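You operate a simulated robot arm through the tools that you are given. There is no shell and no other tool. Be economical: measure what you need, move in short steps, check, and stop when the job is done.

You are at the controls of a simulated robot arm. One attempt, no reset.

## Task
Stand the red and yellow forks in their own colour holes, lid on, heat off.

It is judged by the outcome, as a careful person would: the job done as asked, and still so three seconds after it is handed in. It fails if anything else is knocked over, pushed out of place, dropped, spilled or broken. A push-on lid holds only when it is set on centred and level and pressed home; a screw cap is set on level and turned clockwise until tight.

## Robot
A 7-joint arm with a two-finger parallel gripper, fixed in place. Base frame: the origin is at the foot of the arm, x ahead of it, y to its left, z up; the work surface is at about z = 0. Units: m, degrees, N and s.
With the tool pointing down near the work surface it reaches from about 0.24 to 0.62 m from the base axis. Its first joint turns from -66.0 to 66.0 degrees. Payload 2.6 kg.
The tool frame sits at the grasp point between the pads (the TCP): z along the fingers, y along the line on which they close. The tips reach 0.03 m beyond it. Largest opening 0.094 m; finger width 0.028, thickness 0.01; the body of the gripper, 0.05 by 0.096 m, starts 0.055 m behind the TCP.
Orientation is that of the tool frame in the base frame, as [roll, pitch, yaw] about the fixed x, y, z axes, in that order (R = Rz(yaw) Ry(pitch) Rx(roll)). With the fingers straight down and closing along the base's y, the tool's x points along the base's -x, its y along +y and its z along -z.

## Interface
- The arm moves only by the tool play_rows. Its argument "steps" is a list of rows, each a list of 7 numbers: the shift along the tool's x, y, z in m, then the turn, a rotation vector about the tool's x, y, z in degrees, then the opening, from 0 (shut) to 1 (fully open). In form: [[tx, ty, tz, rx, ry, rz, fingers], ...]. A call has 1 to 20 rows; each row shifts and turns the commanded pose from where the row before left it, along the tool's axes as they then stand. Each row takes 0.2 s and may step no farther than 0.05 m and 8.6 degrees from the row before; otherwise, or with a gripper value out of range, the whole call is refused. A pose out of reach is approached as far as the arm can. The call stops where the force on the tool passes 40 N (or 10 N more than at its start, if that is more) or the arm is blocked; 0.2 s more then pass. The fingers move at their own pace (about 0.072 m/s each) and stop on an object; they squeeze with about 26 N. The grip force told is the motor's: it shows also when the fingers shut on nothing. Time passes only in rows, and 0.2 s behind the last, so rows that do not move let the fingers close. The reply holds the time, the measured pose of the TCP, the force on the tool along the base axes, the opening and the grip force, in the units named above and with some noise.
- Cameras (640 x 400 px; columns grow to the right, rows downward): "scene" is fixed at [0.0302, 0.425, 0.5737]; the picture's right is [-0.83, -0.56, 0.00], its down [-0.26, 0.39, -0.88] and it looks along [0.49, -0.73, -0.47] (base axes); focal length 312 px, centre (320, 200). "wrist" rides on the gripper at [-0.037, 0, -0.058] in the tool frame; the picture's right is [0.00, -1.00, 0.00], its down [0.97, 0.00, -0.24] and it looks along [0.24, 0.00, 0.97] (tool axes); focal length 218 px, centre (320, 200). There is no depth. A picture from a camera that has moved, and an enlarged one, comes with that camera's place and axes in the base frame and with its lens.
- capture(camera): a new picture of that camera. It takes no simulated time.
- zoom(camera, box): a new picture of the part [left, top, right, bottom] of that camera's present view, enlarged. It takes no simulated time.
- finish_job(): hands the job in; it is judged then, once.

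Work in short steps. Places have to be worked out from the pictures, the camera data and where the tool is seen: move nearer, look again, correct. Check each grasp and each placing, and mend what went wrong. You have 120 turns and 68 pictures in all, those below and enlarged ones among them. Open the gripper and draw the arm clear of the work before you hand the job in, unless the task says otherwise; then end with one line.

The tools are called as name(argument=value, ...) on one line, values as JSON. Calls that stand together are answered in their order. play_rows: Moves the arm, as the interface text tells. Its arguments: {"type":"object","properties":{"steps":{"type":"array","items":{"type":"array","items":{"type":"number"}}}},"required":["steps"]} The other tools are called the same way: capture (camera) takes a picture; zoom (camera, box) takes an enlarged picture of a part of a camera's view; finish_job () hands the job in.

At the start:

```text
t: 0.0
ee_pos: [0.3345, 0.0116, 0.3946]
tool_rot: [-180.0, 0.0, -180.0]
ft_force: [0.5, 0.6, -0.5]
width: 0.094
grasp_force: 0.1
```

scene: 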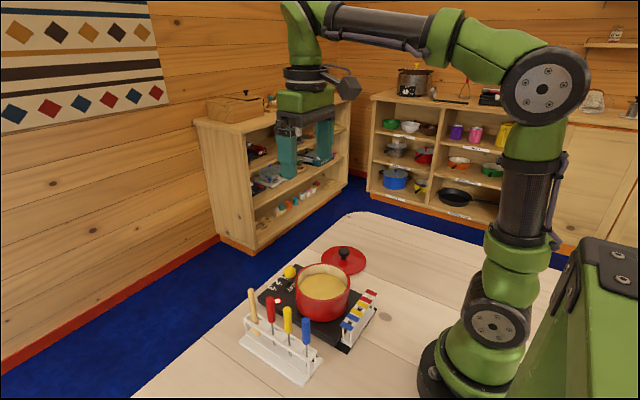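
wrist: 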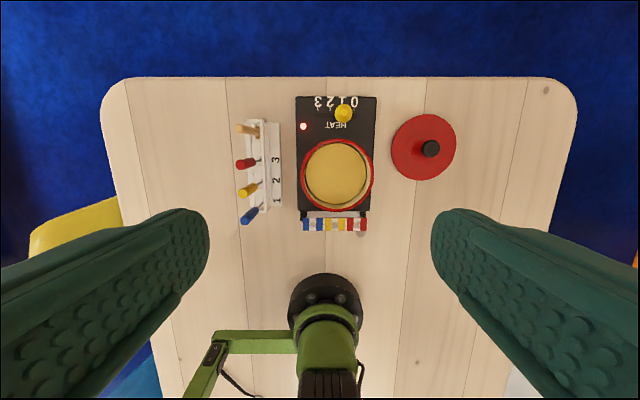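

I start by looking closer at the worktop in both cameras.

zoom(camera="scene", box=[220, 230, 400, 390])

zoom(camera="wrist", box=[220, 80, 480, 242])

```text
2.50 times, centred on (310, 310) of scene
camera zoom: at [0.0302, 0.425, 0.5737], right [-0.83, -0.56, 0.0], down [-0.26, 0.39, -0.88], along [0.49, -0.73, -0.47], focal length 781 px, centre (345, -75)
```

zoom: 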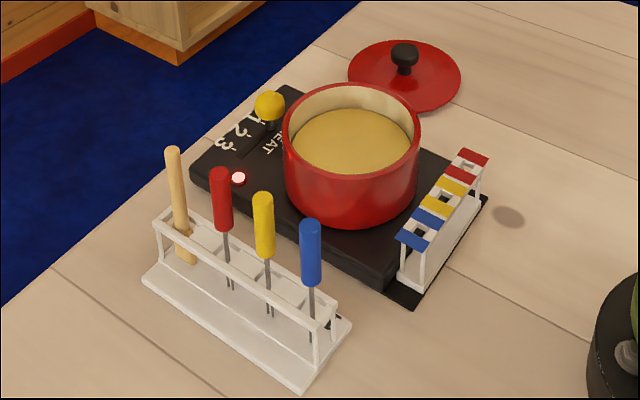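

```text
2.46 times, centred on (350, 161) of wrist
camera zoom: at [0.3702, 0.0114, 0.4514], right [0.0, -1.0, 0.0], down [-0.97, 0.0, 0.24], along [-0.24, 0.0, -0.97], focal length 537 px, centre (246, 296)
```

zoom: 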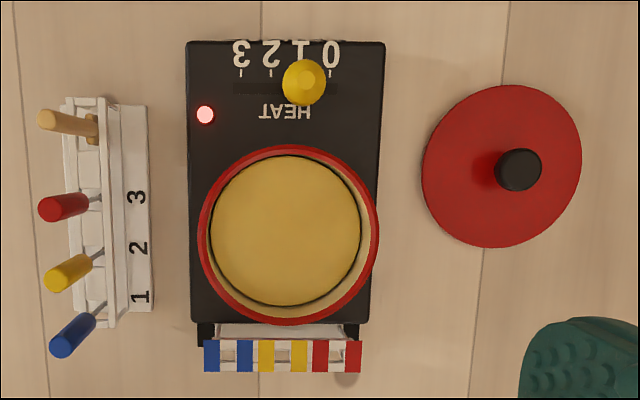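

The heat control looks like a slider (yellow knob near 1, with 0 toward -y), at about (0.42, -0.03). The pot is near (0.322, -0.02) and the lid near (0.368, -0.19). The coloured holes sit near x = 0.225. I'll move above the slider for a closer look.

play_rows(steps=[[-0.018, -0.008, 0.034, 0, 0, 0, 1], [-0.018, -0.008, 0.034, 0, 0, 0, 1], [-0.018, -0.008, 0.034, 0, 0, 0, 1], [-0.018, -0.008, 0.034, 0, 0, 0, 1], [-0.018, -0.008, 0.034, 0, 0, 0, 1], [0, 0, 0, 0, 0, 0, 1]])

capture(camera="wrist")

capture(camera="scene")

```text
t: 1.4
ee_pos: [0.4241, -0.0295, 0.2234]
tool_rot: [179.9, 0.0, -180.0]
ft_force: [0.8, 0.0, -0.3]
width: 0.0937
grasp_force: 0.0
```

```text
63 pictures are left
camera wrist: at [0.46, -0.0285, 0.28], right [0.0, -1.0, 0.0], down [-0.97, 0.0, 0.24], along [-0.24, 0.0, -0.97], focal length 218 px, centre (320, 200)
```

wrist: 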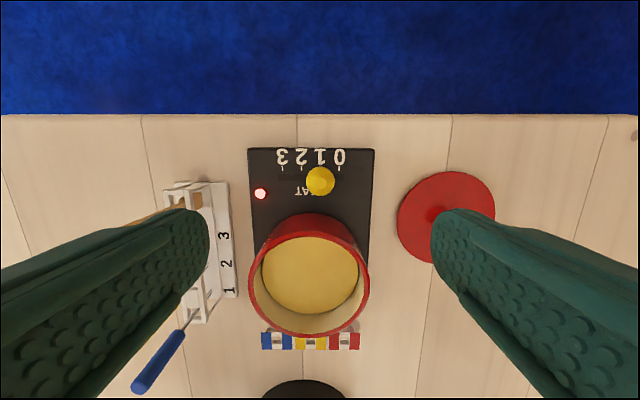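

```text
62 pictures are left
```

scene: 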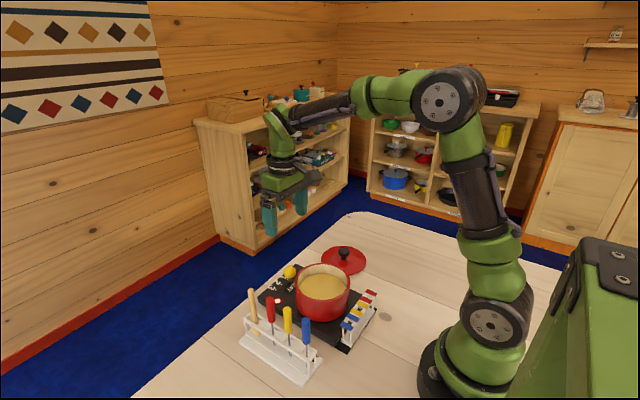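

The slider knob centre triangulates to (0.4245, -0.0285), with its top near z = 0.05. The ticks are about 0.0215 m apart. I'll descend around it and close.

play_rows(steps=[[0, 0.0005, 0.045, 0, 0, 0, 1], [0, 0, 0.045, 0, 0, 0, 0.8], [0, 0, 0.045, 0, 0, 0, 0.7], [0, 0, 0.023, 0, 0, 0, 0.6], [0, 0, 0, 0, 0, 0, 0.3], [0, 0, 0, 0, 0, 0, 0.2], [0, 0, 0, 0, 0, 0, 0.1]])

capture(camera="wrist")

```text
t: 3.0
ee_pos: [0.425, -0.0277, 0.0638]
tool_rot: [180.0, 0.0, 180.0]
ft_force: [2.7, -1.6, -0.4]
width: 0.0291
grasp_force: 26.3
```

```text
61 pictures are left
camera wrist: at [0.461, -0.0275, 0.1213], right [0.0, -1.0, 0.0], down [-0.97, 0.0, 0.24], along [-0.24, 0.0, -0.97], focal length 218 px, centre (320, 200)
```

wrist: 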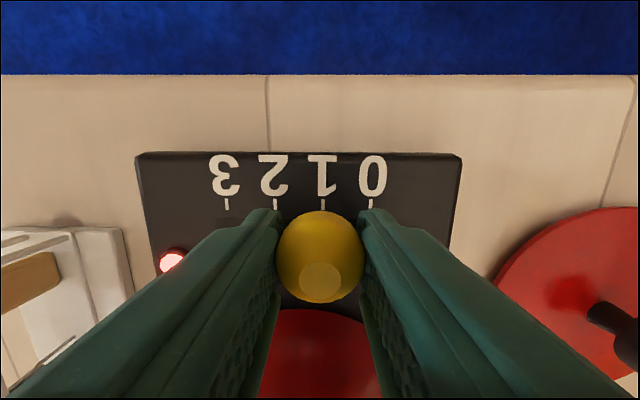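

I hold the knob (width 0.029) at tick 1. Next I slide it one tick, 0.0215 m, toward 0.

play_rows(steps=[[0, -0.007, 0, 0, 0, 0, 0.1], [0, -0.007, 0, 0, 0, 0, 0.1], [0, -0.0075, 0, 0, 0, 0, 0.1], [0, 0, 0, 0, 0, 0, 0.1]])

capture(camera="wrist")

```text
t: 4.0
ee_pos: [0.4225, -0.0505, 0.0646]
tool_rot: [-180.0, -0.3, -179.9]
ft_force: [-2.5, -1.4, -0.4]
width: 0.0293
grasp_force: 26.2
```

```text
60 pictures are left
camera wrist: at [0.4594, -0.0497, 0.122], right [0.0, -1.0, 0.0], down [-0.97, 0.0, 0.24], along [-0.24, 0.0, -0.97], focal length 218 px, centre (320, 200)
```

wrist: 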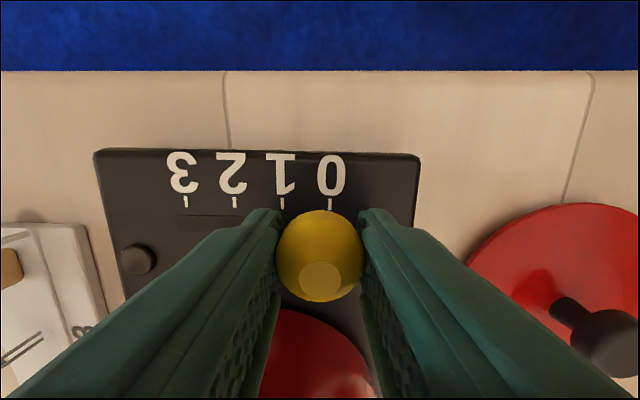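

The heat light is off. The stove seems to have shifted a few mm while the knob moved. I'll release, go up and look at the result.

play_rows(steps=[[0, 0, 0, 0, 0, 0, 0.5], [0, 0, -0.01, 0, 0, 0, 0.6], [0, 0, -0.04, 0, 0, 0, 0.6], [0, 0, -0.04, 0, 0, 0, 1], [0, 0, -0.05, 0, 0, 0, 1], [0, 0, 0, 0, 0, 0, 1]])

zoom(camera="wrist", box=[200, 130, 440, 280])

zoom(camera="scene", box=[220, 230, 400, 390])

```text
t: 5.4
ee_pos: [0.4232, -0.0493, 0.2057]
tool_rot: [-180.0, 0.0, -180.0]
ft_force: [0.8, 0.7, 0.3]
width: 0.0939
grasp_force: 0.1
```

```text
2.67 times, centred on (320, 205) of wrist
camera zoom: at [0.4595, -0.0495, 0.2627], right [0.0, -1.0, 0.0], down [-0.97, 0.0, 0.24], along [-0.24, 0.0, -0.97], focal length 582 px, centre (320, 187)
```

zoom: 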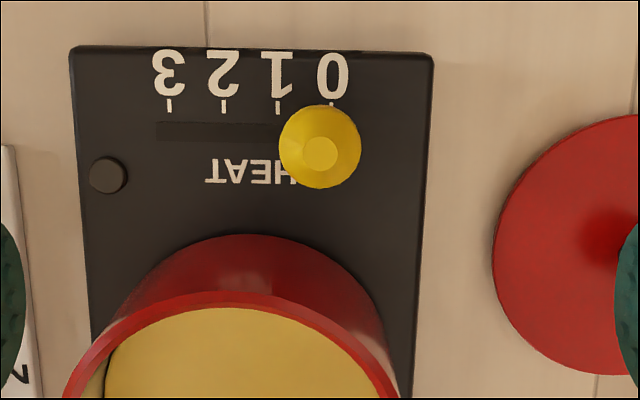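

```text
2.50 times, centred on (310, 310) of scene
camera zoom: at [0.0302, 0.425, 0.5737], right [-0.83, -0.56, 0.0], down [-0.26, 0.39, -0.88], along [0.49, -0.73, -0.47], focal length 781 px, centre (345, -75)
```

zoom: 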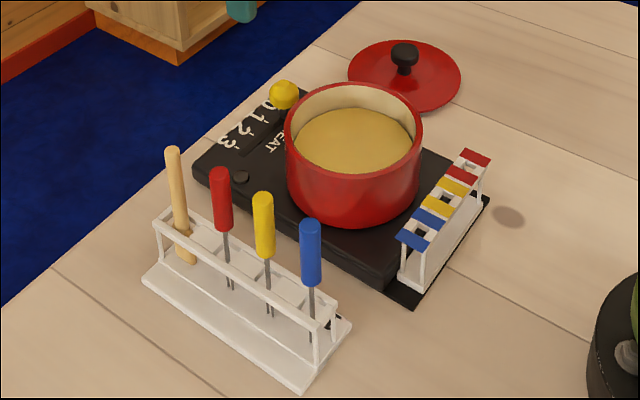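

The light is off and the knob sits essentially at 0. Next is the lid, so I move above it to look.

play_rows(steps=[[0.0145, -0.036, 0, 0, 0, 0, 1], [0.0145, -0.036, 0, 0, 0, 0, 1], [0.0145, -0.036, 0, 0, 0, 0, 1], [0.0145, -0.035, 0, 0, 0, 0, 1], [0, 0, 0, 0, 0, 0, 1]])

capture(camera="wrist")

```text
t: 6.6
ee_pos: [0.3652, -0.1931, 0.2056]
tool_rot: [179.9, 0.0, 179.9]
ft_force: [0.0, 0.7, 0.0]
width: 0.094
grasp_force: 0.0
```

```text
57 pictures are left
camera wrist: at [0.4017, -0.1931, 0.2627], right [0.0, -1.0, 0.0], down [-0.97, 0.0, 0.24], along [-0.24, 0.0, -0.97], focal length 218 px, centre (320, 200)
```

wrist: 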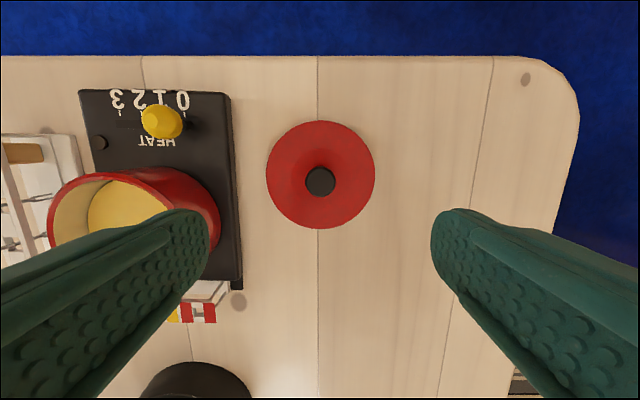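

The lid knob is centred at (0.366, -0.193) with its top near z = 0.037. I'll descend to TCP z = 0.047 and grasp it.

play_rows(steps=[[-0.001, 0, 0.045, 0, 0, 0, 0.8], [0, 0, 0.045, 0, 0, 0, 0.7], [0, 0, 0.045, 0, 0, 0, 0.6], [0, 0, 0.023, 0, 0, 0, 0.6], [0, 0, 0, 0, 0, 0, 0.4], [0, 0, 0, 0, 0, 0, 0.2], [0, 0, 0, 0, 0, 0, 0.0], [0, 0, 0, 0, 0, 0, 0.0]])

capture(camera="wrist")

zoom(camera="scene", box=[270, 200, 430, 300])

```text
t: 8.4
ee_pos: [0.3673, -0.1917, 0.0463]
tool_rot: [180.0, 0.0, 179.9]
ft_force: [0.0, 0.6, -0.6]
width: 0.0316
grasp_force: 26.1
```

```text
56 pictures are left
camera wrist: at [0.403, -0.1925, 0.1031], right [0.0, -1.0, 0.0], down [-0.97, 0.0, 0.24], along [-0.24, 0.0, -0.97], focal length 218 px, centre (320, 200)
```

wrist: 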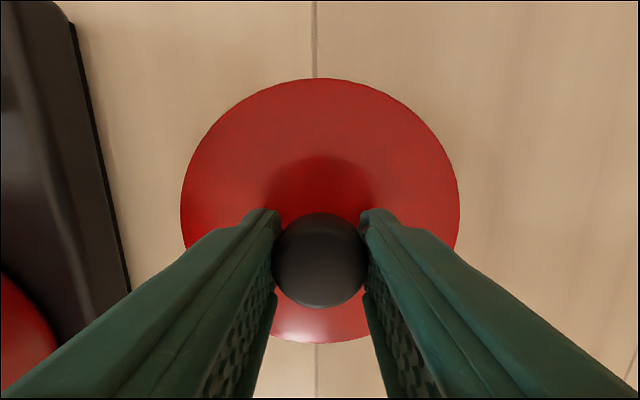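

```text
4.00 times, centred on (350, 250) of scene
camera zoom: at [0.0302, 0.425, 0.5737], right [-0.83, -0.56, 0.0], down [-0.26, 0.39, -0.88], along [0.49, -0.73, -0.47], focal length 1250 px, centre (200, 0)
```

zoom: 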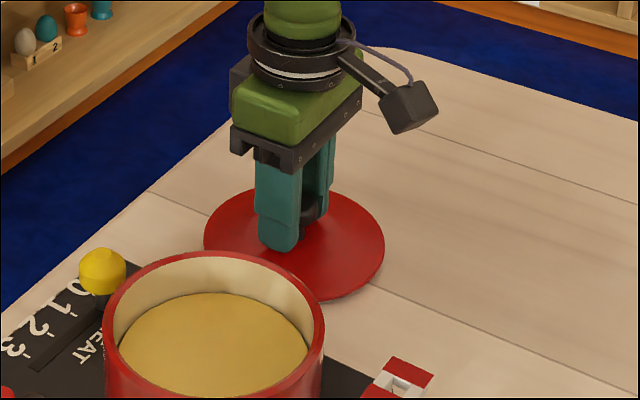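

The knob is gripped properly, but before lifting I want an accurate fix on the pot, since the held lid would block the wrist view. I'll release and look from above the pot.

play_rows(steps=[[0, 0, 0, 0, 0, 0, 0.6], [0, 0, 0, 0, 0, 0, 0.6], [0, 0, -0.05, 0, 0, 0, 0.8], [0, 0, -0.05, 0, 0, 0, 1], [0, 0, -0.05, 0, 0, 0, 1], [0.012, 0.042, -0.02, 0, 0, 0, 1], [0.012, 0.042, -0.02, 0, 0, 0, 1], [0.012, 0.042, -0.02, 0, 0, 0, 1], [0.012, 0.042, 0, 0, 0, 0, 1], [0, 0, 0, 0, 0, 0, 1], [0, 0, 0, 0, 0, 0, 1]])

zoom(camera="wrist", box=[200, 130, 440, 280])

zoom(camera="scene", box=[260, 240, 380, 340])

```text
t: 10.8
ee_pos: [0.3184, -0.0261, 0.2567]
tool_rot: [-180.0, 0.0, -180.0]
ft_force: [0.1, 0.4, 0.3]
width: 0.0941
grasp_force: 0.0
```

```text
2.67 times, centred on (320, 205) of wrist
camera zoom: at [0.354, -0.0262, 0.3136], right [0.0, -1.0, 0.0], down [-0.97, 0.0, 0.24], along [-0.24, 0.0, -0.97], focal length 582 px, centre (320, 187)
```

zoom: 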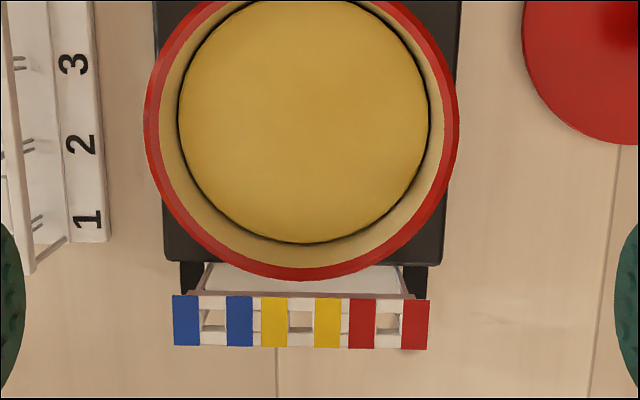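

```text
4.00 times, centred on (320, 290) of scene
camera zoom: at [0.0302, 0.425, 0.5737], right [-0.83, -0.56, 0.0], down [-0.26, 0.39, -0.88], along [0.49, -0.73, -0.47], focal length 1250 px, centre (320, -160)
```

zoom: 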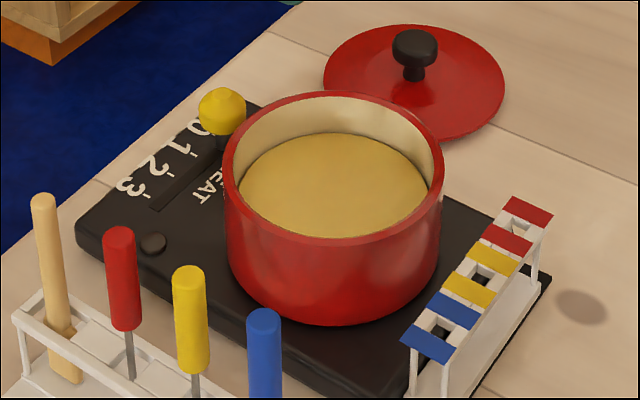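

The pot centre comes out near (0.319, -0.019) with the rim at z ≈ 0.084. I shift forward so the whole rim is in view for a second fix.

play_rows(steps=[[-0.025, 0.004, 0, 0, 0, 0, 1], [-0.025, 0.003, 0, 0, 0, 0, 1], [0, 0, 0, 0, 0, 0, 1], [0, 0, 0, 0, 0, 0, 1]])

zoom(camera="wrist", box=[200, 130, 440, 280])

```text
t: 11.8
ee_pos: [0.3676, -0.0179, 0.2582]
tool_rot: [179.9, 0.0, -180.0]
ft_force: [-0.1, -0.2, 1.2]
width: 0.0939
grasp_force: 0.0
```

```text
2.67 times, centred on (320, 205) of wrist
camera zoom: at [0.405, -0.0182, 0.316], right [0.0, -1.0, 0.0], down [-0.97, 0.0, 0.24], along [-0.24, 0.0, -0.97], focal length 582 px, centre (320, 187)
```

zoom: 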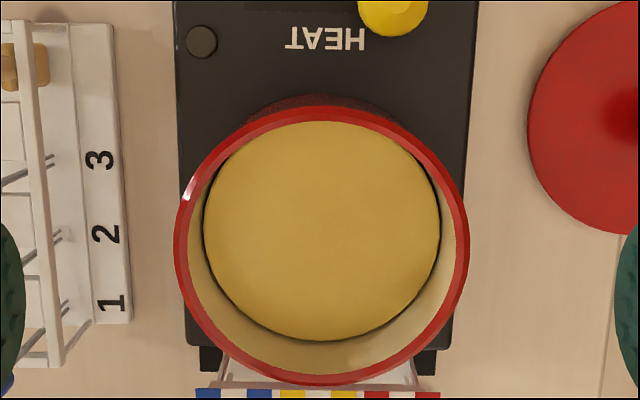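

The pot centre is confirmed at (0.318, -0.019), with radius 0.062 and rim z ≈ 0.085. I go back, re-grasp the lid knob, and lift the lid.

play_rows(steps=[[0.001, -0.044, 0, 0, 0, 0, 1], [0, -0.044, 0, 0, 0, 0, 1], [0, -0.044, 0, 0, 0, 0, 1], [0, -0.043, 0.015, 0, 0, 0, 1], [0, 0, 0.045, 0, 0, 0, 0.8], [0, 0, 0.045, 0, 0, 0, 0.7], [0, 0, 0.045, 0, 0, 0, 0.6], [0, 0, 0.045, 0, 0, 0, 0.6], [0, 0, 0.016, 0, 0, 0, 0.6], [0, 0, 0, 0, 0, 0, 0.4], [0, 0, 0, 0, 0, 0, 0.2], [0, 0, 0, 0, 0, 0, 0.0], [0, 0, 0, 0, 0, 0, 0.0]])

```text
t: 14.6
ee_pos: [0.3681, -0.1938, 0.0464]
tool_rot: [180.0, 0.1, 180.0]
ft_force: [0.2, -0.9, -0.5]
width: 0.0312
grasp_force: 25.8
```

Gripped again at z = 0.046. I lift slowly and check.

play_rows(steps=[[0, 0, -0.02, 0, 0, 0, 0], [0, 0, -0.04, 0, 0, 0, 0], [0, 0, -0.045, 0, 0, 0, 0], [0, 0, -0.045, 0, 0, 0, 0], [0, 0, 0, 0, 0, 0, 0], [0, 0, 0, 0, 0, 0, 0]])

capture(camera="wrist")

zoom(camera="scene", box=[270, 160, 430, 260])

```text
t: 16.0
ee_pos: [0.3684, -0.1944, 0.197]
tool_rot: [179.9, 0.0, 180.0]
ft_force: [-0.1, -0.2, -1.3]
width: 0.0313
grasp_force: 26.4
```

```text
51 pictures are left
camera wrist: at [0.4038, -0.1943, 0.2531], right [0.0, -1.0, 0.0], down [-0.97, 0.0, 0.24], along [-0.24, 0.0, -0.97], focal length 218 px, centre (320, 200)
```

wrist: 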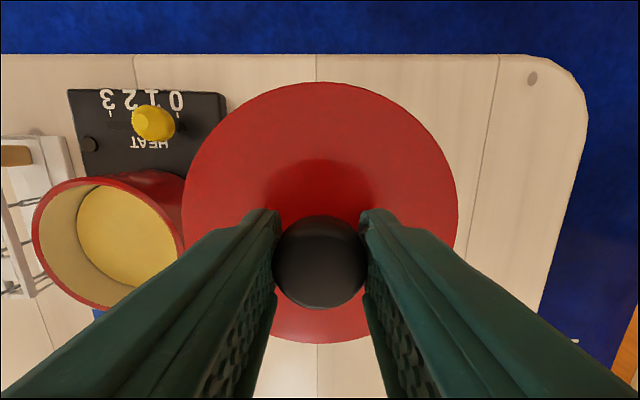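

```text
4.00 times, centred on (350, 210) of scene
camera zoom: at [0.0302, 0.425, 0.5737], right [-0.83, -0.56, 0.0], down [-0.26, 0.39, -0.88], along [0.49, -0.73, -0.47], focal length 1250 px, centre (200, 160)
```

zoom: 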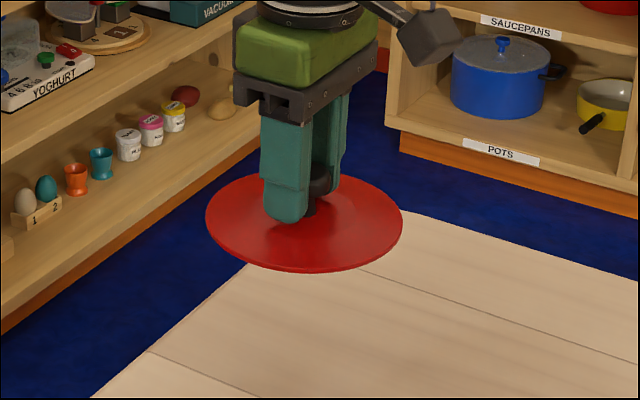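

The lid is level and held, with its centre about 2 mm behind the TCP. I carry it over the pot (target TCP 0.320, -0.019).

play_rows(steps=[[0.012, 0.044, 0, 0, 0, 0, 0], [0.012, 0.044, 0, 0, 0, 0, 0], [0.012, 0.044, 0, 0, 0, 0, 0], [0.012, 0.043, 0, 0, 0, 0, 0], [0, 0, 0.02, 0, 0, 0, 0], [0, 0, 0.02, 0, 0, 0, 0], [0, 0, 0, 0, 0, 0, 0], [0, 0, 0, 0, 0, 0, 0]])

zoom(camera="scene", box=[240, 220, 400, 320])

capture(camera="wrist")

```text
t: 17.8
ee_pos: [0.3206, -0.0174, 0.157]
tool_rot: [180.0, 0.0, -180.0]
ft_force: [-0.4, -0.3, -0.7]
width: 0.0313
grasp_force: 26.3
```

```text
4.00 times, centred on (320, 270) of scene
camera zoom: at [0.0302, 0.425, 0.5737], right [-0.83, -0.56, 0.0], down [-0.26, 0.39, -0.88], along [0.49, -0.73, -0.47], focal length 1250 px, centre (320, -80)
```

zoom: 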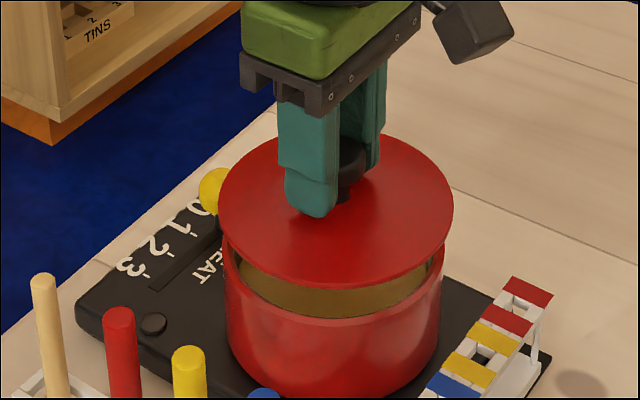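

```text
48 pictures are left
camera wrist: at [0.3561, -0.0182, 0.2143], right [0.0, -1.0, 0.0], down [-0.97, 0.0, 0.24], along [-0.24, 0.0, -0.97], focal length 218 px, centre (320, 200)
```

wrist: 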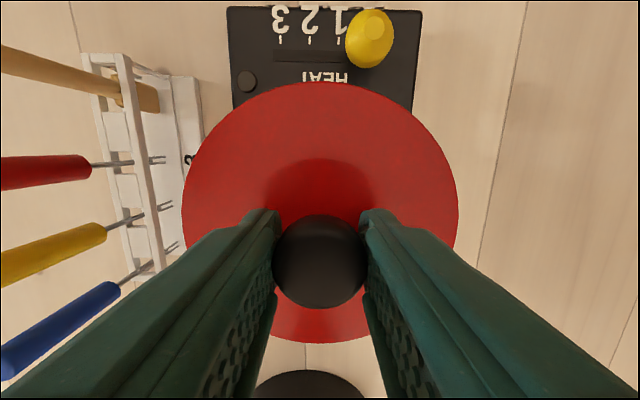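

The lid is about 1–2 mm short in x. I correct by +0.0015 and lower to just above the rim.

play_rows(steps=[[-0.0015, 0, 0.01, 0, 0, 0, 0], [0, 0, 0.007, 0, 0, 0, 0], [0, 0, 0, 0, 0, 0, 0], [0, 0, 0, 0, 0, 0, 0]])

zoom(camera="scene", box=[272, 245, 372, 320])

```text
t: 18.8
ee_pos: [0.3223, -0.0168, 0.1385]
tool_rot: [180.0, 0.0, 180.0]
ft_force: [0.0, -0.2, -0.7]
width: 0.0315
grasp_force: 26.3
```

```text
5.33 times, centred on (322, 282) of scene
camera zoom: at [0.0302, 0.425, 0.5737], right [-0.83, -0.56, 0.0], down [-0.26, 0.39, -0.88], along [0.49, -0.73, -0.47], focal length 1667 px, centre (309, -240)
```

zoom: 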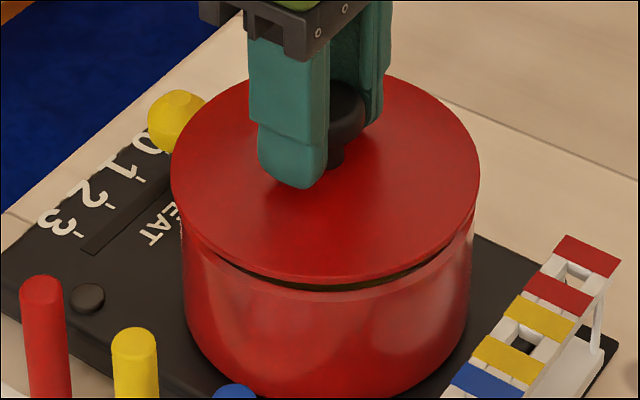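

Laterally the lid is within about a millimetre of the rim. I lower until contact in small steps.

play_rows(steps=[[0, -0.001, 0.002, 0, 0, 0, 0], [0, 0, 0.002, 0, 0, 0, 0], [0, 0, 0.002, 0, 0, 0, 0], [0, 0, 0.001, 0, 0, 0, 0], [0, 0, 0, 0, 0, 0, 0]])

zoom(camera="scene", box=[272, 245, 372, 320])

```text
t: 20.0
ee_pos: [0.3216, -0.0184, 0.133]
tool_rot: [180.0, -0.1, -179.9]
ft_force: [-0.4, 0.3, -1.0]
width: 0.0311
grasp_force: 26.0
```

```text
5.33 times, centred on (322, 282) of scene
camera zoom: at [0.0302, 0.425, 0.5737], right [-0.83, -0.56, 0.0], down [-0.26, 0.39, -0.88], along [0.49, -0.73, -0.47], focal length 1667 px, centre (309, -240)
```

zoom: 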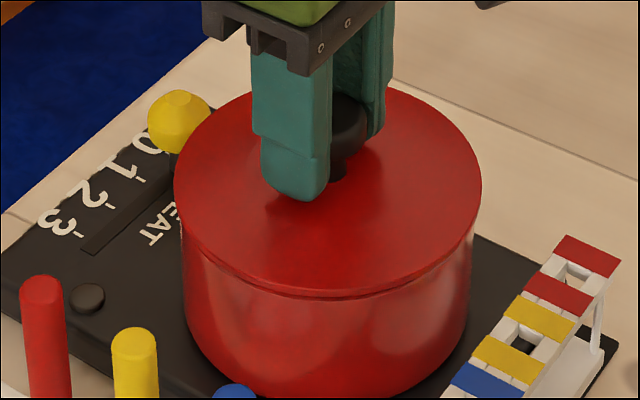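

Nearly touching and well aligned. I continue down gently until force shows.

play_rows(steps=[[0, 0, 0.001, 0, 0, 0, 0], [0, 0, 0.001, 0, 0, 0, 0], [0, 0, 0.001, 0, 0, 0, 0], [0, 0, 0.001, 0, 0, 0, 0], [0, 0, 0, 0, 0, 0, 0]])

```text
t: 21.2
ee_pos: [0.3221, -0.0168, 0.1289]
tool_rot: [180.0, -0.1, -180.0]
ft_force: [-0.2, -1.3, 0.0]
width: 0.0311
grasp_force: 25.6
```

play_rows(steps=[[0, 0, 0.001, 0, 0, 0, 0], [0, 0, 0.001, 0, 0, 0, 0], [0, 0, 0.001, 0, 0, 0, 0], [0, 0, 0, 0, 0, 0, 0]])

zoom(camera="scene", box=[272, 245, 372, 320])

```text
t: 22.2
ee_pos: [0.3231, -0.0183, 0.1272]
tool_rot: [180.0, 0.2, 179.9]
ft_force: [0.0, 1.9, 20.4]
width: 0.0315
grasp_force: 26.0
```

```text
5.33 times, centred on (322, 282) of scene
camera zoom: at [0.0301, 0.425, 0.5737], right [-0.83, -0.56, 0.0], down [-0.26, 0.39, -0.88], along [0.49, -0.73, -0.47], focal length 1667 px, centre (309, -240)
```

zoom: 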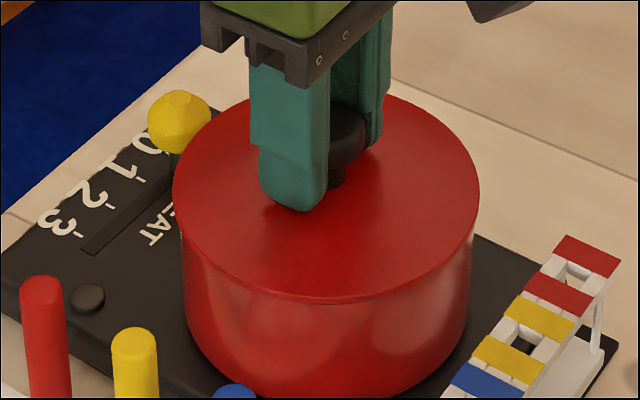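

Contact reads 20 N with the lid level on the rim. I press a bit harder to seat it.

play_rows(steps=[[0, 0, 0.001, 0, 0, 0, 0], [0, 0, 0.001, 0, 0, 0, 0], [0, 0, 0.001, 0, 0, 0, 0], [0, 0, 0.001, 0, 0, 0, 0], [0, 0, 0, 0, 0, 0, 0]])

```text
t: 23.1
ee_pos: [0.3226, -0.0175, 0.1245]
tool_rot: [180.0, 0.2, 180.0]
ft_force: [-1.1, 0.1, 3.7]
width: 0.0312
grasp_force: 25.9
stopped in row 4: the force on the tool passed its limit (the readings are from after the stop); the commanded pose is now the measured one
```

The press passed 40 N and the tool then dropped about 2.5 mm with force relieved, so the lid probably snapped home. I release, back off and inspect.

play_rows(steps=[[0, 0, 0, 0, 0, 0, 0.45], [0, 0, 0, 0, 0, 0, 0.5], [0, 0, -0.03, 0, 0, 0, 0.5], [0, 0, -0.05, 0, 0, 0, 0.5], [0, 0, -0.04, 0, 0, 0, 0.5], [0, 0, 0, 0, 0, 0, 0.5]])

zoom(camera="scene", box=[272, 245, 372, 320])

capture(camera="wrist")

```text
t: 24.4
ee_pos: [0.3225, -0.0167, 0.2445]
tool_rot: [180.0, 0.2, -179.9]
ft_force: [0.8, -0.3, 0.7]
width: 0.0469
grasp_force: 0.1
```

```text
5.33 times, centred on (322, 282) of scene
camera zoom: at [0.0302, 0.425, 0.5737], right [-0.83, -0.56, 0.0], down [-0.26, 0.39, -0.88], along [0.49, -0.73, -0.47], focal length 1667 px, centre (309, -240)
```

zoom: 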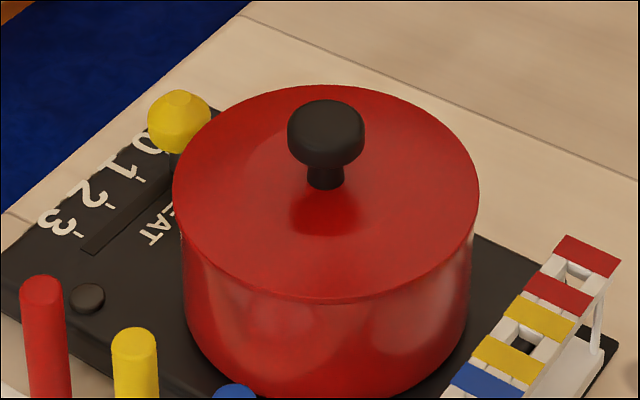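

```text
43 pictures are left
camera wrist: at [0.3582, -0.0177, 0.3026], right [0.0, -1.0, 0.0], down [-0.97, 0.0, 0.24], along [-0.24, 0.0, -0.97], focal length 218 px, centre (320, 200)
```

wrist: 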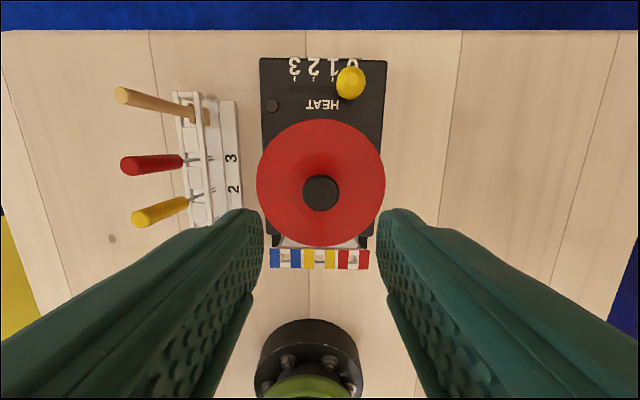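

The lid looks flush and level, but its edge didn't move in the last press, so the fingers may have slipped on the knob. To be sure it is home I press on the knob top with closed fingers.

play_rows(steps=[[0.002, -0.001, 0, 0, 0, 0, 0.2], [0, 0, 0.03, 0, 0, 0, 0], [0, 0, 0.03, 0, 0, 0, 0], [0, 0, 0.024, 0, 0, 0, 0], [0, 0, 0.002, 0, 0, 0, 0], [0, 0, 0.002, 0, 0, 0, 0], [0, 0, 0.002, 0, 0, 0, 0], [0, 0, 0.002, 0, 0, 0, 0], [0, 0, 0.002, 0, 0, 0, 0], [0, 0, 0.002, 0, 0, 0, 0], [0, 0, 0.002, 0, 0, 0, 0]])

zoom(camera="scene", box=[272, 245, 372, 320])

```text
t: 26.3
ee_pos: [0.3215, -0.0199, 0.1558]
tool_rot: [179.8, 0.5, 179.8]
ft_force: [-2.1, 0.7, 7.4]
width: 0.0
grasp_force: 25.5
stopped in row 9: the force on the tool passed its limit (the readings are from after the stop); the commanded pose is now the measured one
```

```text
5.33 times, centred on (322, 282) of scene
camera zoom: at [0.0302, 0.425, 0.5737], right [-0.83, -0.56, 0.0], down [-0.26, 0.39, -0.88], along [0.49, -0.73, -0.47], focal length 1667 px, centre (309, -240)
```

zoom: 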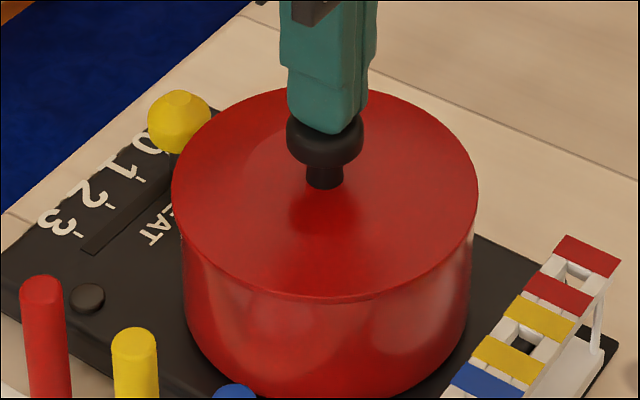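

40 N on the knob top gives no further movement, so the lid is home. Now I rise and move over the fork rack.

play_rows(steps=[[0, 0, -0.05, 0, 0, 0, 0], [0, 0, -0.05, 0, 0, 0, 0.4], [-0.005, 0.036, -0.01, 0, 0, 0, 0.6], [-0.005, 0.036, 0, 0, 0, 0, 0.6], [-0.005, 0.036, 0, 0, 0, 0, 0.6], [-0.005, 0.037, 0, 0, 0, 0, 0.6], [0, 0, 0, 0, 0, 0, 0.6], [0, 0, 0, 0, 0, 0, 0.6]])

capture(camera="wrist")

zoom(camera="scene", box=[230, 270, 350, 390])

```text
t: 28.1
ee_pos: [0.3388, 0.1243, 0.2631]
tool_rot: [179.9, 0.4, 179.9]
ft_force: [0.2, 0.2, 0.6]
width: 0.0561
grasp_force: 0.1
```

```text
41 pictures are left
camera wrist: at [0.3749, 0.1243, 0.3203], right [0.0, -1.0, 0.0], down [-0.97, 0.0, 0.23], along [-0.23, 0.0, -0.97], focal length 218 px, centre (320, 200)
```

wrist: 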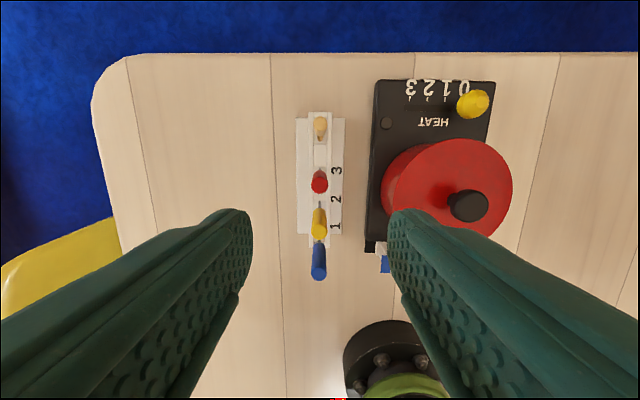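

```text
3.33 times, centred on (290, 330) of scene
camera zoom: at [0.0302, 0.425, 0.5737], right [-0.83, -0.56, 0.0], down [-0.26, 0.39, -0.88], along [0.49, -0.73, -0.47], focal length 1042 px, centre (420, -233)
```

zoom: 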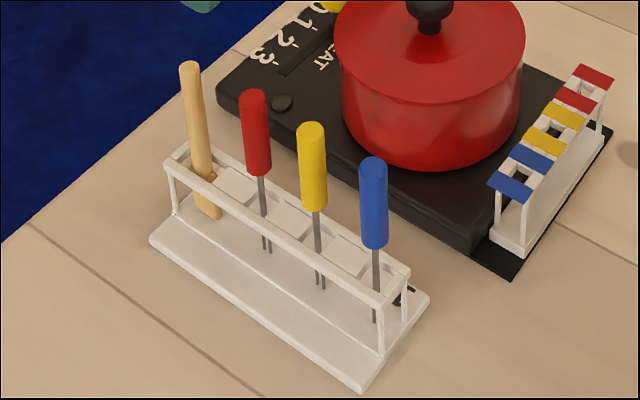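

The red fork is at (0.3465, 0.124). Its handle spans z 0.08–0.14 and the prong bottom is near 0.01. I correct the 0.4° tilt, then descend and grasp at z ≈ 0.112.

play_rows(steps=[[-0.008, 0, 0, 0, 0.4, 0, 0.55], [0, 0, 0.045, 0, 0, 0, 0.5], [0, 0, 0.03, 0, 0, 0, 0.5], [0, 0, 0, 0, 0, 0, 0.5]])

capture(camera="wrist")

```text
t: 29.1
ee_pos: [0.3476, 0.125, 0.1913]
tool_rot: [179.9, 0.1, 179.8]
ft_force: [0.2, -0.1, 0.3]
width: 0.0471
grasp_force: 0.0
```

```text
39 pictures are left
camera wrist: at [0.3832, 0.1252, 0.2475], right [0.0, -1.0, 0.0], down [-0.97, 0.0, 0.24], along [-0.24, 0.0, -0.97], focal length 218 px, centre (320, 200)
```

wrist: 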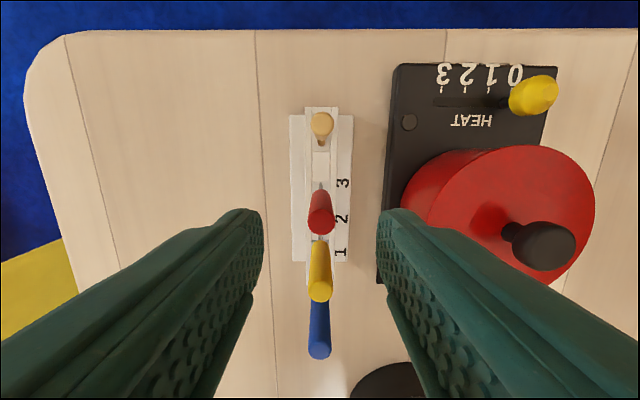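

Refined: red at (0.345, 0.125), yellow at (0.304, 0.125). I descend and grip red.

play_rows(steps=[[0.002, 0, 0.03, 0, 0, 0, 0.45], [0, 0, 0.03, 0, 0, 0, 0.4], [0, 0, 0.019, 0, 0, 0, 0.4], [0, 0, 0, 0, 0, 0, 0.2], [0, 0, 0, 0, 0, 0, 0], [0, 0, 0, 0, 0, 0, 0], [0, 0, 0, 0, 0, 0, 0]])

capture(camera="wrist")

zoom(camera="scene", box=[230, 270, 350, 390])

```text
t: 30.7
ee_pos: [0.3465, 0.1245, 0.1113]
tool_rot: [179.9, 0.0, 180.0]
ft_force: [-0.6, -0.3, -0.5]
width: 0.0132
grasp_force: 26.0
```

```text
38 pictures are left
camera wrist: at [0.3822, 0.1247, 0.1682], right [0.0, -1.0, 0.0], down [-0.97, 0.0, 0.24], along [-0.24, 0.0, -0.97], focal length 218 px, centre (320, 200)
```

wrist: 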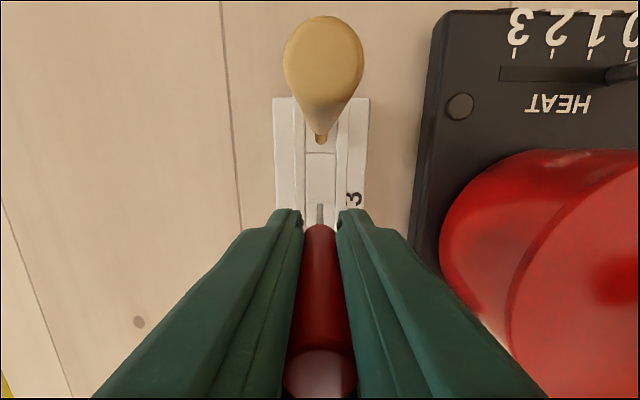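

```text
3.33 times, centred on (290, 330) of scene
camera zoom: at [0.0302, 0.425, 0.5737], right [-0.83, -0.56, 0.0], down [-0.26, 0.39, -0.88], along [0.49, -0.73, -0.47], focal length 1042 px, centre (420, -233)
```

zoom: 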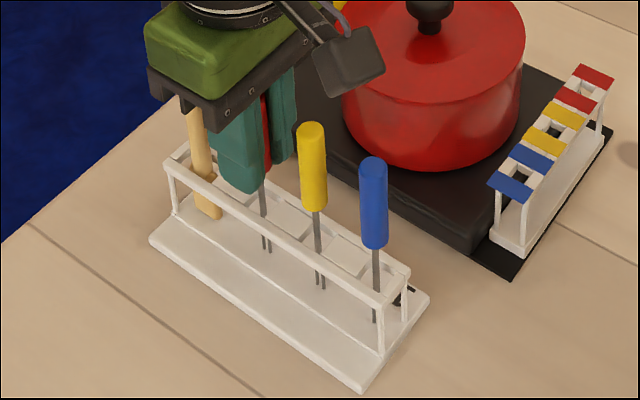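

Red is gripped (width 0.013). I lift it straight up, then route around the pot toward the red hole at about (0.2245, -0.059).

play_rows(steps=[[0, 0, -0.02, 0, 0, 0, 0], [0, 0, -0.04, 0, 0, 0, 0], [0, 0, -0.04, 0, 0, 0, 0], [0, 0, -0.029, 0, 0, 0, 0], [0, -0.033, 0, 0, 0, 0, 0], [0, -0.033, 0, 0, 0, 0, 0], [0.03, 0, 0, 0, 0, 0, 0], [0.03, 0, 0, 0, 0, 0, 0], [0.03, 0, 0, 0, 0, 0, 0], [0, 0, 0, 0, 0, 0, 0], [0, 0, 0, 0, 0, 0, 0]])

capture(camera="scene")

```text
t: 33.1
ee_pos: [0.257, 0.0603, 0.24]
tool_rot: [179.9, 0.0, 179.9]
ft_force: [-0.4, 0.6, -0.9]
width: 0.0133
grasp_force: 26.1
```

```text
36 pictures are left
```

scene: 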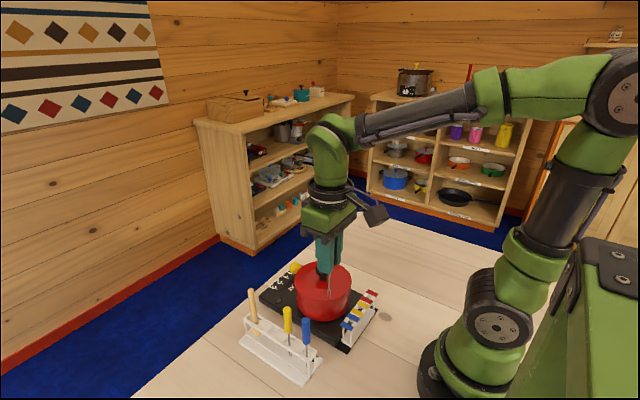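

It tracks well. I continue to above the red hole.

play_rows(steps=[[0.016, 0, 0, 0, 0, 0, 0], [0.0165, 0, 0, 0, 0, 0, 0], [0, -0.04, 0, 0, 0, 0, 0], [0, -0.04, 0, 0, 0, 0, 0], [0, -0.0395, 0, 0, 0, 0, 0], [0, 0, 0, 0, 0, 0, 0], [0, 0, 0, 0, 0, 0, 0]])

capture(camera="wrist")

zoom(camera="scene", box=[290, 240, 410, 360])

```text
t: 34.7
ee_pos: [0.2227, -0.0606, 0.2393]
tool_rot: [180.0, -0.1, 179.9]
ft_force: [0.7, 0.4, -0.3]
width: 0.0133
grasp_force: 25.8
```

```text
35 pictures are left
camera wrist: at [0.2589, -0.0613, 0.2971], right [0.0, -1.0, 0.0], down [-0.97, 0.0, 0.24], along [-0.24, 0.0, -0.97], focal length 218 px, centre (320, 200)
```

wrist: 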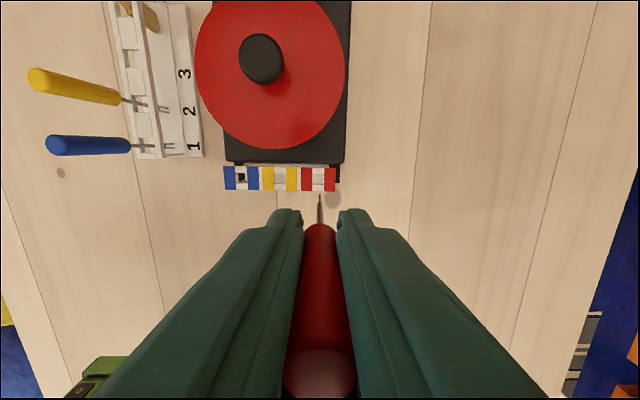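

```text
3.33 times, centred on (350, 300) of scene
camera zoom: at [0.0302, 0.425, 0.5737], right [-0.83, -0.56, 0.0], down [-0.26, 0.39, -0.88], along [0.49, -0.73, -0.47], focal length 1042 px, centre (220, -133)
```

zoom: 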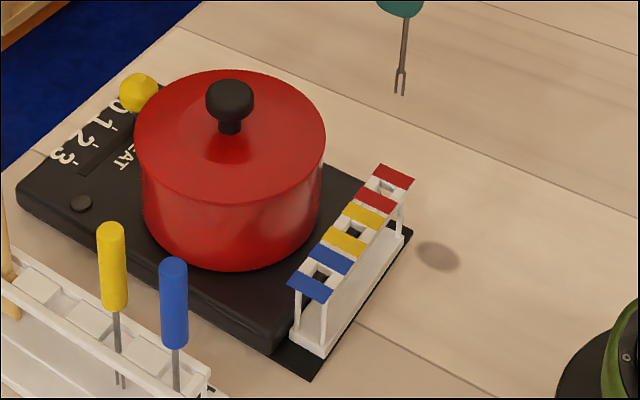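

Above the hole now. The wrist view puts the hole at (0.224, -0.060), so I nudge and lower until the prongs are just above it.

play_rows(steps=[[-0.0018, 0.001, 0.025, 0, 0, 0, 0], [0, 0, 0.03, 0, 0, 0, 0], [0, 0, 0.01, 0, 0, 0, 0], [0, 0, 0, 0, 0, 0, 0], [0, 0, 0, 0, 0, 0, 0]])

zoom(camera="wrist", box=[260, 140, 380, 240])

zoom(camera="scene", box=[330, 260, 400, 330])

```text
t: 35.9
ee_pos: [0.2248, -0.0587, 0.1736]
tool_rot: [180.0, 0.0, 179.8]
ft_force: [0.4, -0.1, -0.8]
width: 0.0131
grasp_force: 25.7
```

```text
4.00 times, centred on (320, 190) of wrist
camera zoom: at [0.2619, -0.0592, 0.2314], right [0.0, -1.0, 0.0], down [-0.97, 0.0, 0.24], along [-0.24, 0.0, -0.97], focal length 873 px, centre (320, 240)
```

zoom: 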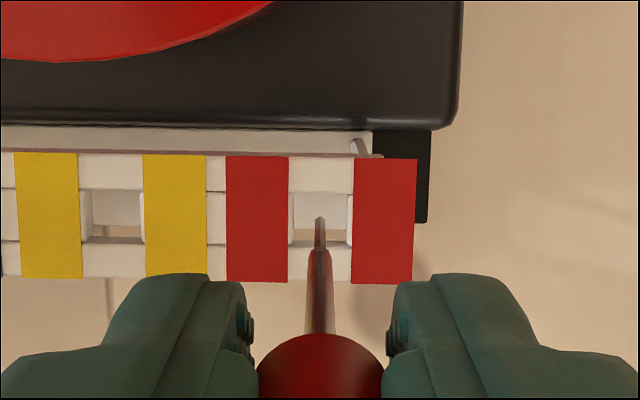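

```text
5.71 times, centred on (365, 295) of scene
camera zoom: at [0.0302, 0.425, 0.5737], right [-0.83, -0.56, 0.0], down [-0.26, 0.39, -0.88], along [0.49, -0.73, -0.47], focal length 1786 px, centre (63, -343)
```

zoom: 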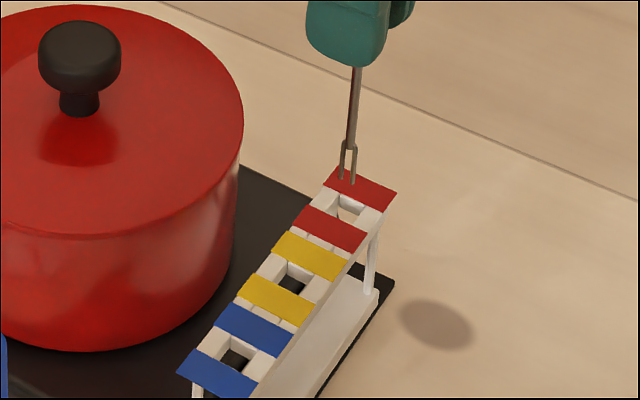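

The prong tips line up with the red hole to within about a millimetre. I shift x by -0.0007 and lower slowly.

play_rows(steps=[[0.0007, -0.0005, 0.008, 0, 0, 0, 0], [0, 0, 0.006, 0, 0, 0, 0], [0, 0, 0.006, 0, 0, 0, 0], [0, 0, 0, 0, 0, 0, 0]])

zoom(camera="wrist", box=[260, 140, 380, 240])

zoom(camera="scene", box=[330, 260, 400, 330])

```text
t: 36.9
ee_pos: [0.2252, -0.0606, 0.1527]
tool_rot: [179.9, 0.0, 179.8]
ft_force: [1.0, 0.2, 0.7]
width: 0.0136
grasp_force: 25.9
```

```text
4.00 times, centred on (320, 190) of wrist
camera zoom: at [0.261, -0.0602, 0.2117], right [0.0, -1.0, 0.0], down [-0.97, 0.0, 0.24], along [-0.24, 0.0, -0.97], focal length 873 px, centre (320, 240)
```

zoom: 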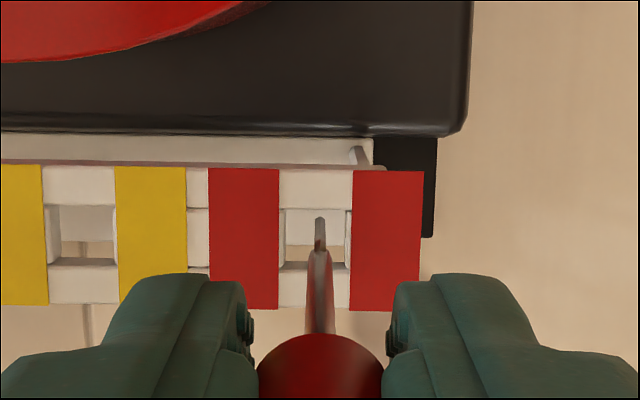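

```text
5.71 times, centred on (365, 295) of scene
camera zoom: at [0.0302, 0.425, 0.5737], right [-0.83, -0.56, 0.0], down [-0.26, 0.39, -0.88], along [0.49, -0.73, -0.47], focal length 1786 px, centre (63, -343)
```

zoom: 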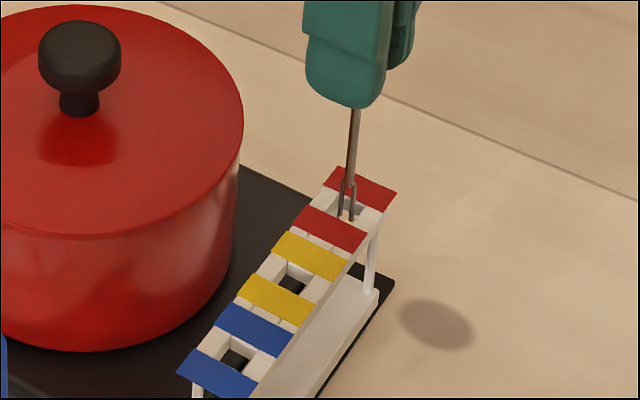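

The prongs are entering the hole, centred. I continue down.

play_rows(steps=[[0, 0.0004, 0.006, 0, 0, 0, 0], [0, 0, 0.006, 0, 0, 0, 0], [0, 0, 0.006, 0, 0, 0, 0], [0, 0, 0.006, 0, 0, 0, 0], [0, 0, 0, 0, 0, 0, 0]])

zoom(camera="scene", box=[320, 250, 400, 330])

```text
t: 38.1
ee_pos: [0.2251, -0.06, 0.1305]
tool_rot: [180.0, 0.0, 179.7]
ft_force: [-0.6, -0.3, 0.1]
width: 0.0134
grasp_force: 26.1
```

```text
5.00 times, centred on (360, 290) of scene
camera zoom: at [0.0302, 0.425, 0.5737], right [-0.83, -0.56, 0.0], down [-0.26, 0.39, -0.88], along [0.49, -0.73, -0.47], focal length 1563 px, centre (120, -250)
```

zoom: 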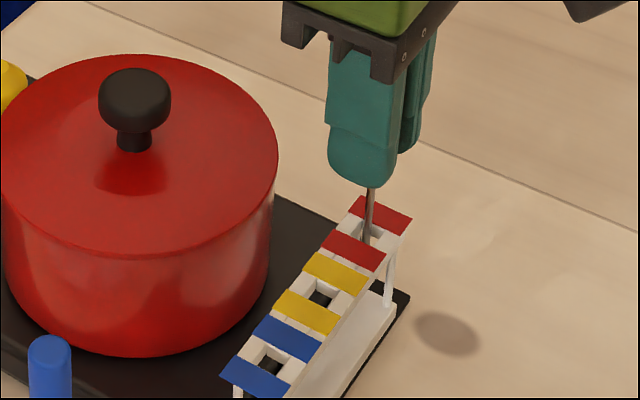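

Going in freely with no force. I keep lowering in small steps until the bottom is felt.

play_rows(steps=[[0, 0, 0.005, 0, 0, 0, 0], [0, 0, 0.004, 0, 0, 0, 0], [0, 0, 0.003, 0, 0, 0, 0], [0, 0, 0.002, 0, 0, 0, 0], [0, 0, 0, 0, 0, 0, 0]])

zoom(camera="scene", box=[320, 250, 400, 330])

```text
t: 39.3
ee_pos: [0.2257, -0.058, 0.1177]
tool_rot: [179.9, 0.1, 179.8]
ft_force: [-0.2, -0.3, -1.0]
width: 0.0133
grasp_force: 25.3
```

```text
5.00 times, centred on (360, 290) of scene
camera zoom: at [0.0302, 0.425, 0.5737], right [-0.83, -0.56, 0.0], down [-0.26, 0.39, -0.88], along [0.49, -0.73, -0.47], focal length 1563 px, centre (120, -250)
```

zoom: 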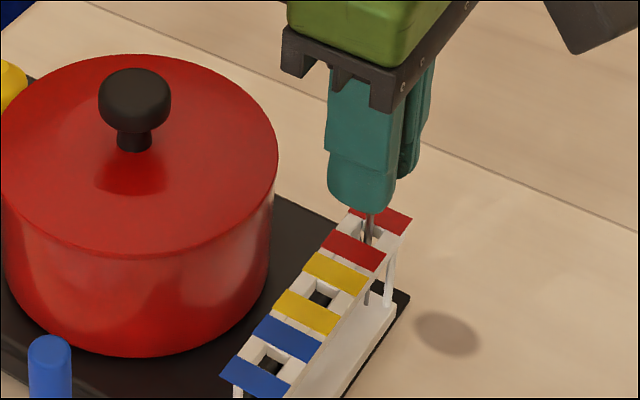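

play_rows(steps=[[0, 0, 0.0015, 0, 0, 0, 0], [0, 0, 0.0015, 0, 0, 0, 0], [0, 0, 0.0015, 0, 0, 0, 0], [0, 0, 0.0015, 0, 0, 0, 0], [0, 0, 0, 0, 0, 0, 0]])

zoom(camera="scene", box=[340, 275, 390, 325])

```text
t: 40.5
ee_pos: [0.2269, -0.0594, 0.1105]
tool_rot: [-180.0, 0.3, 179.9]
ft_force: [3.1, 2.7, 19.7]
width: 0.0137
grasp_force: 26.2
```

```text
8.00 times, centred on (365, 300) of scene
camera zoom: at [0.0301, 0.425, 0.5737], right [-0.83, -0.56, 0.0], down [-0.26, 0.39, -0.88], along [0.49, -0.73, -0.47], focal length 2500 px, centre (-40, -600)
```

zoom: 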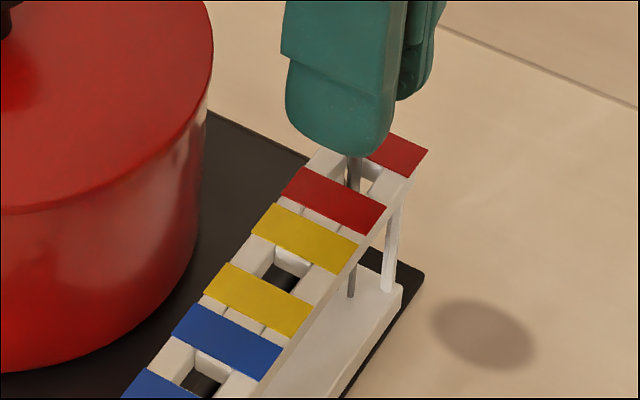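

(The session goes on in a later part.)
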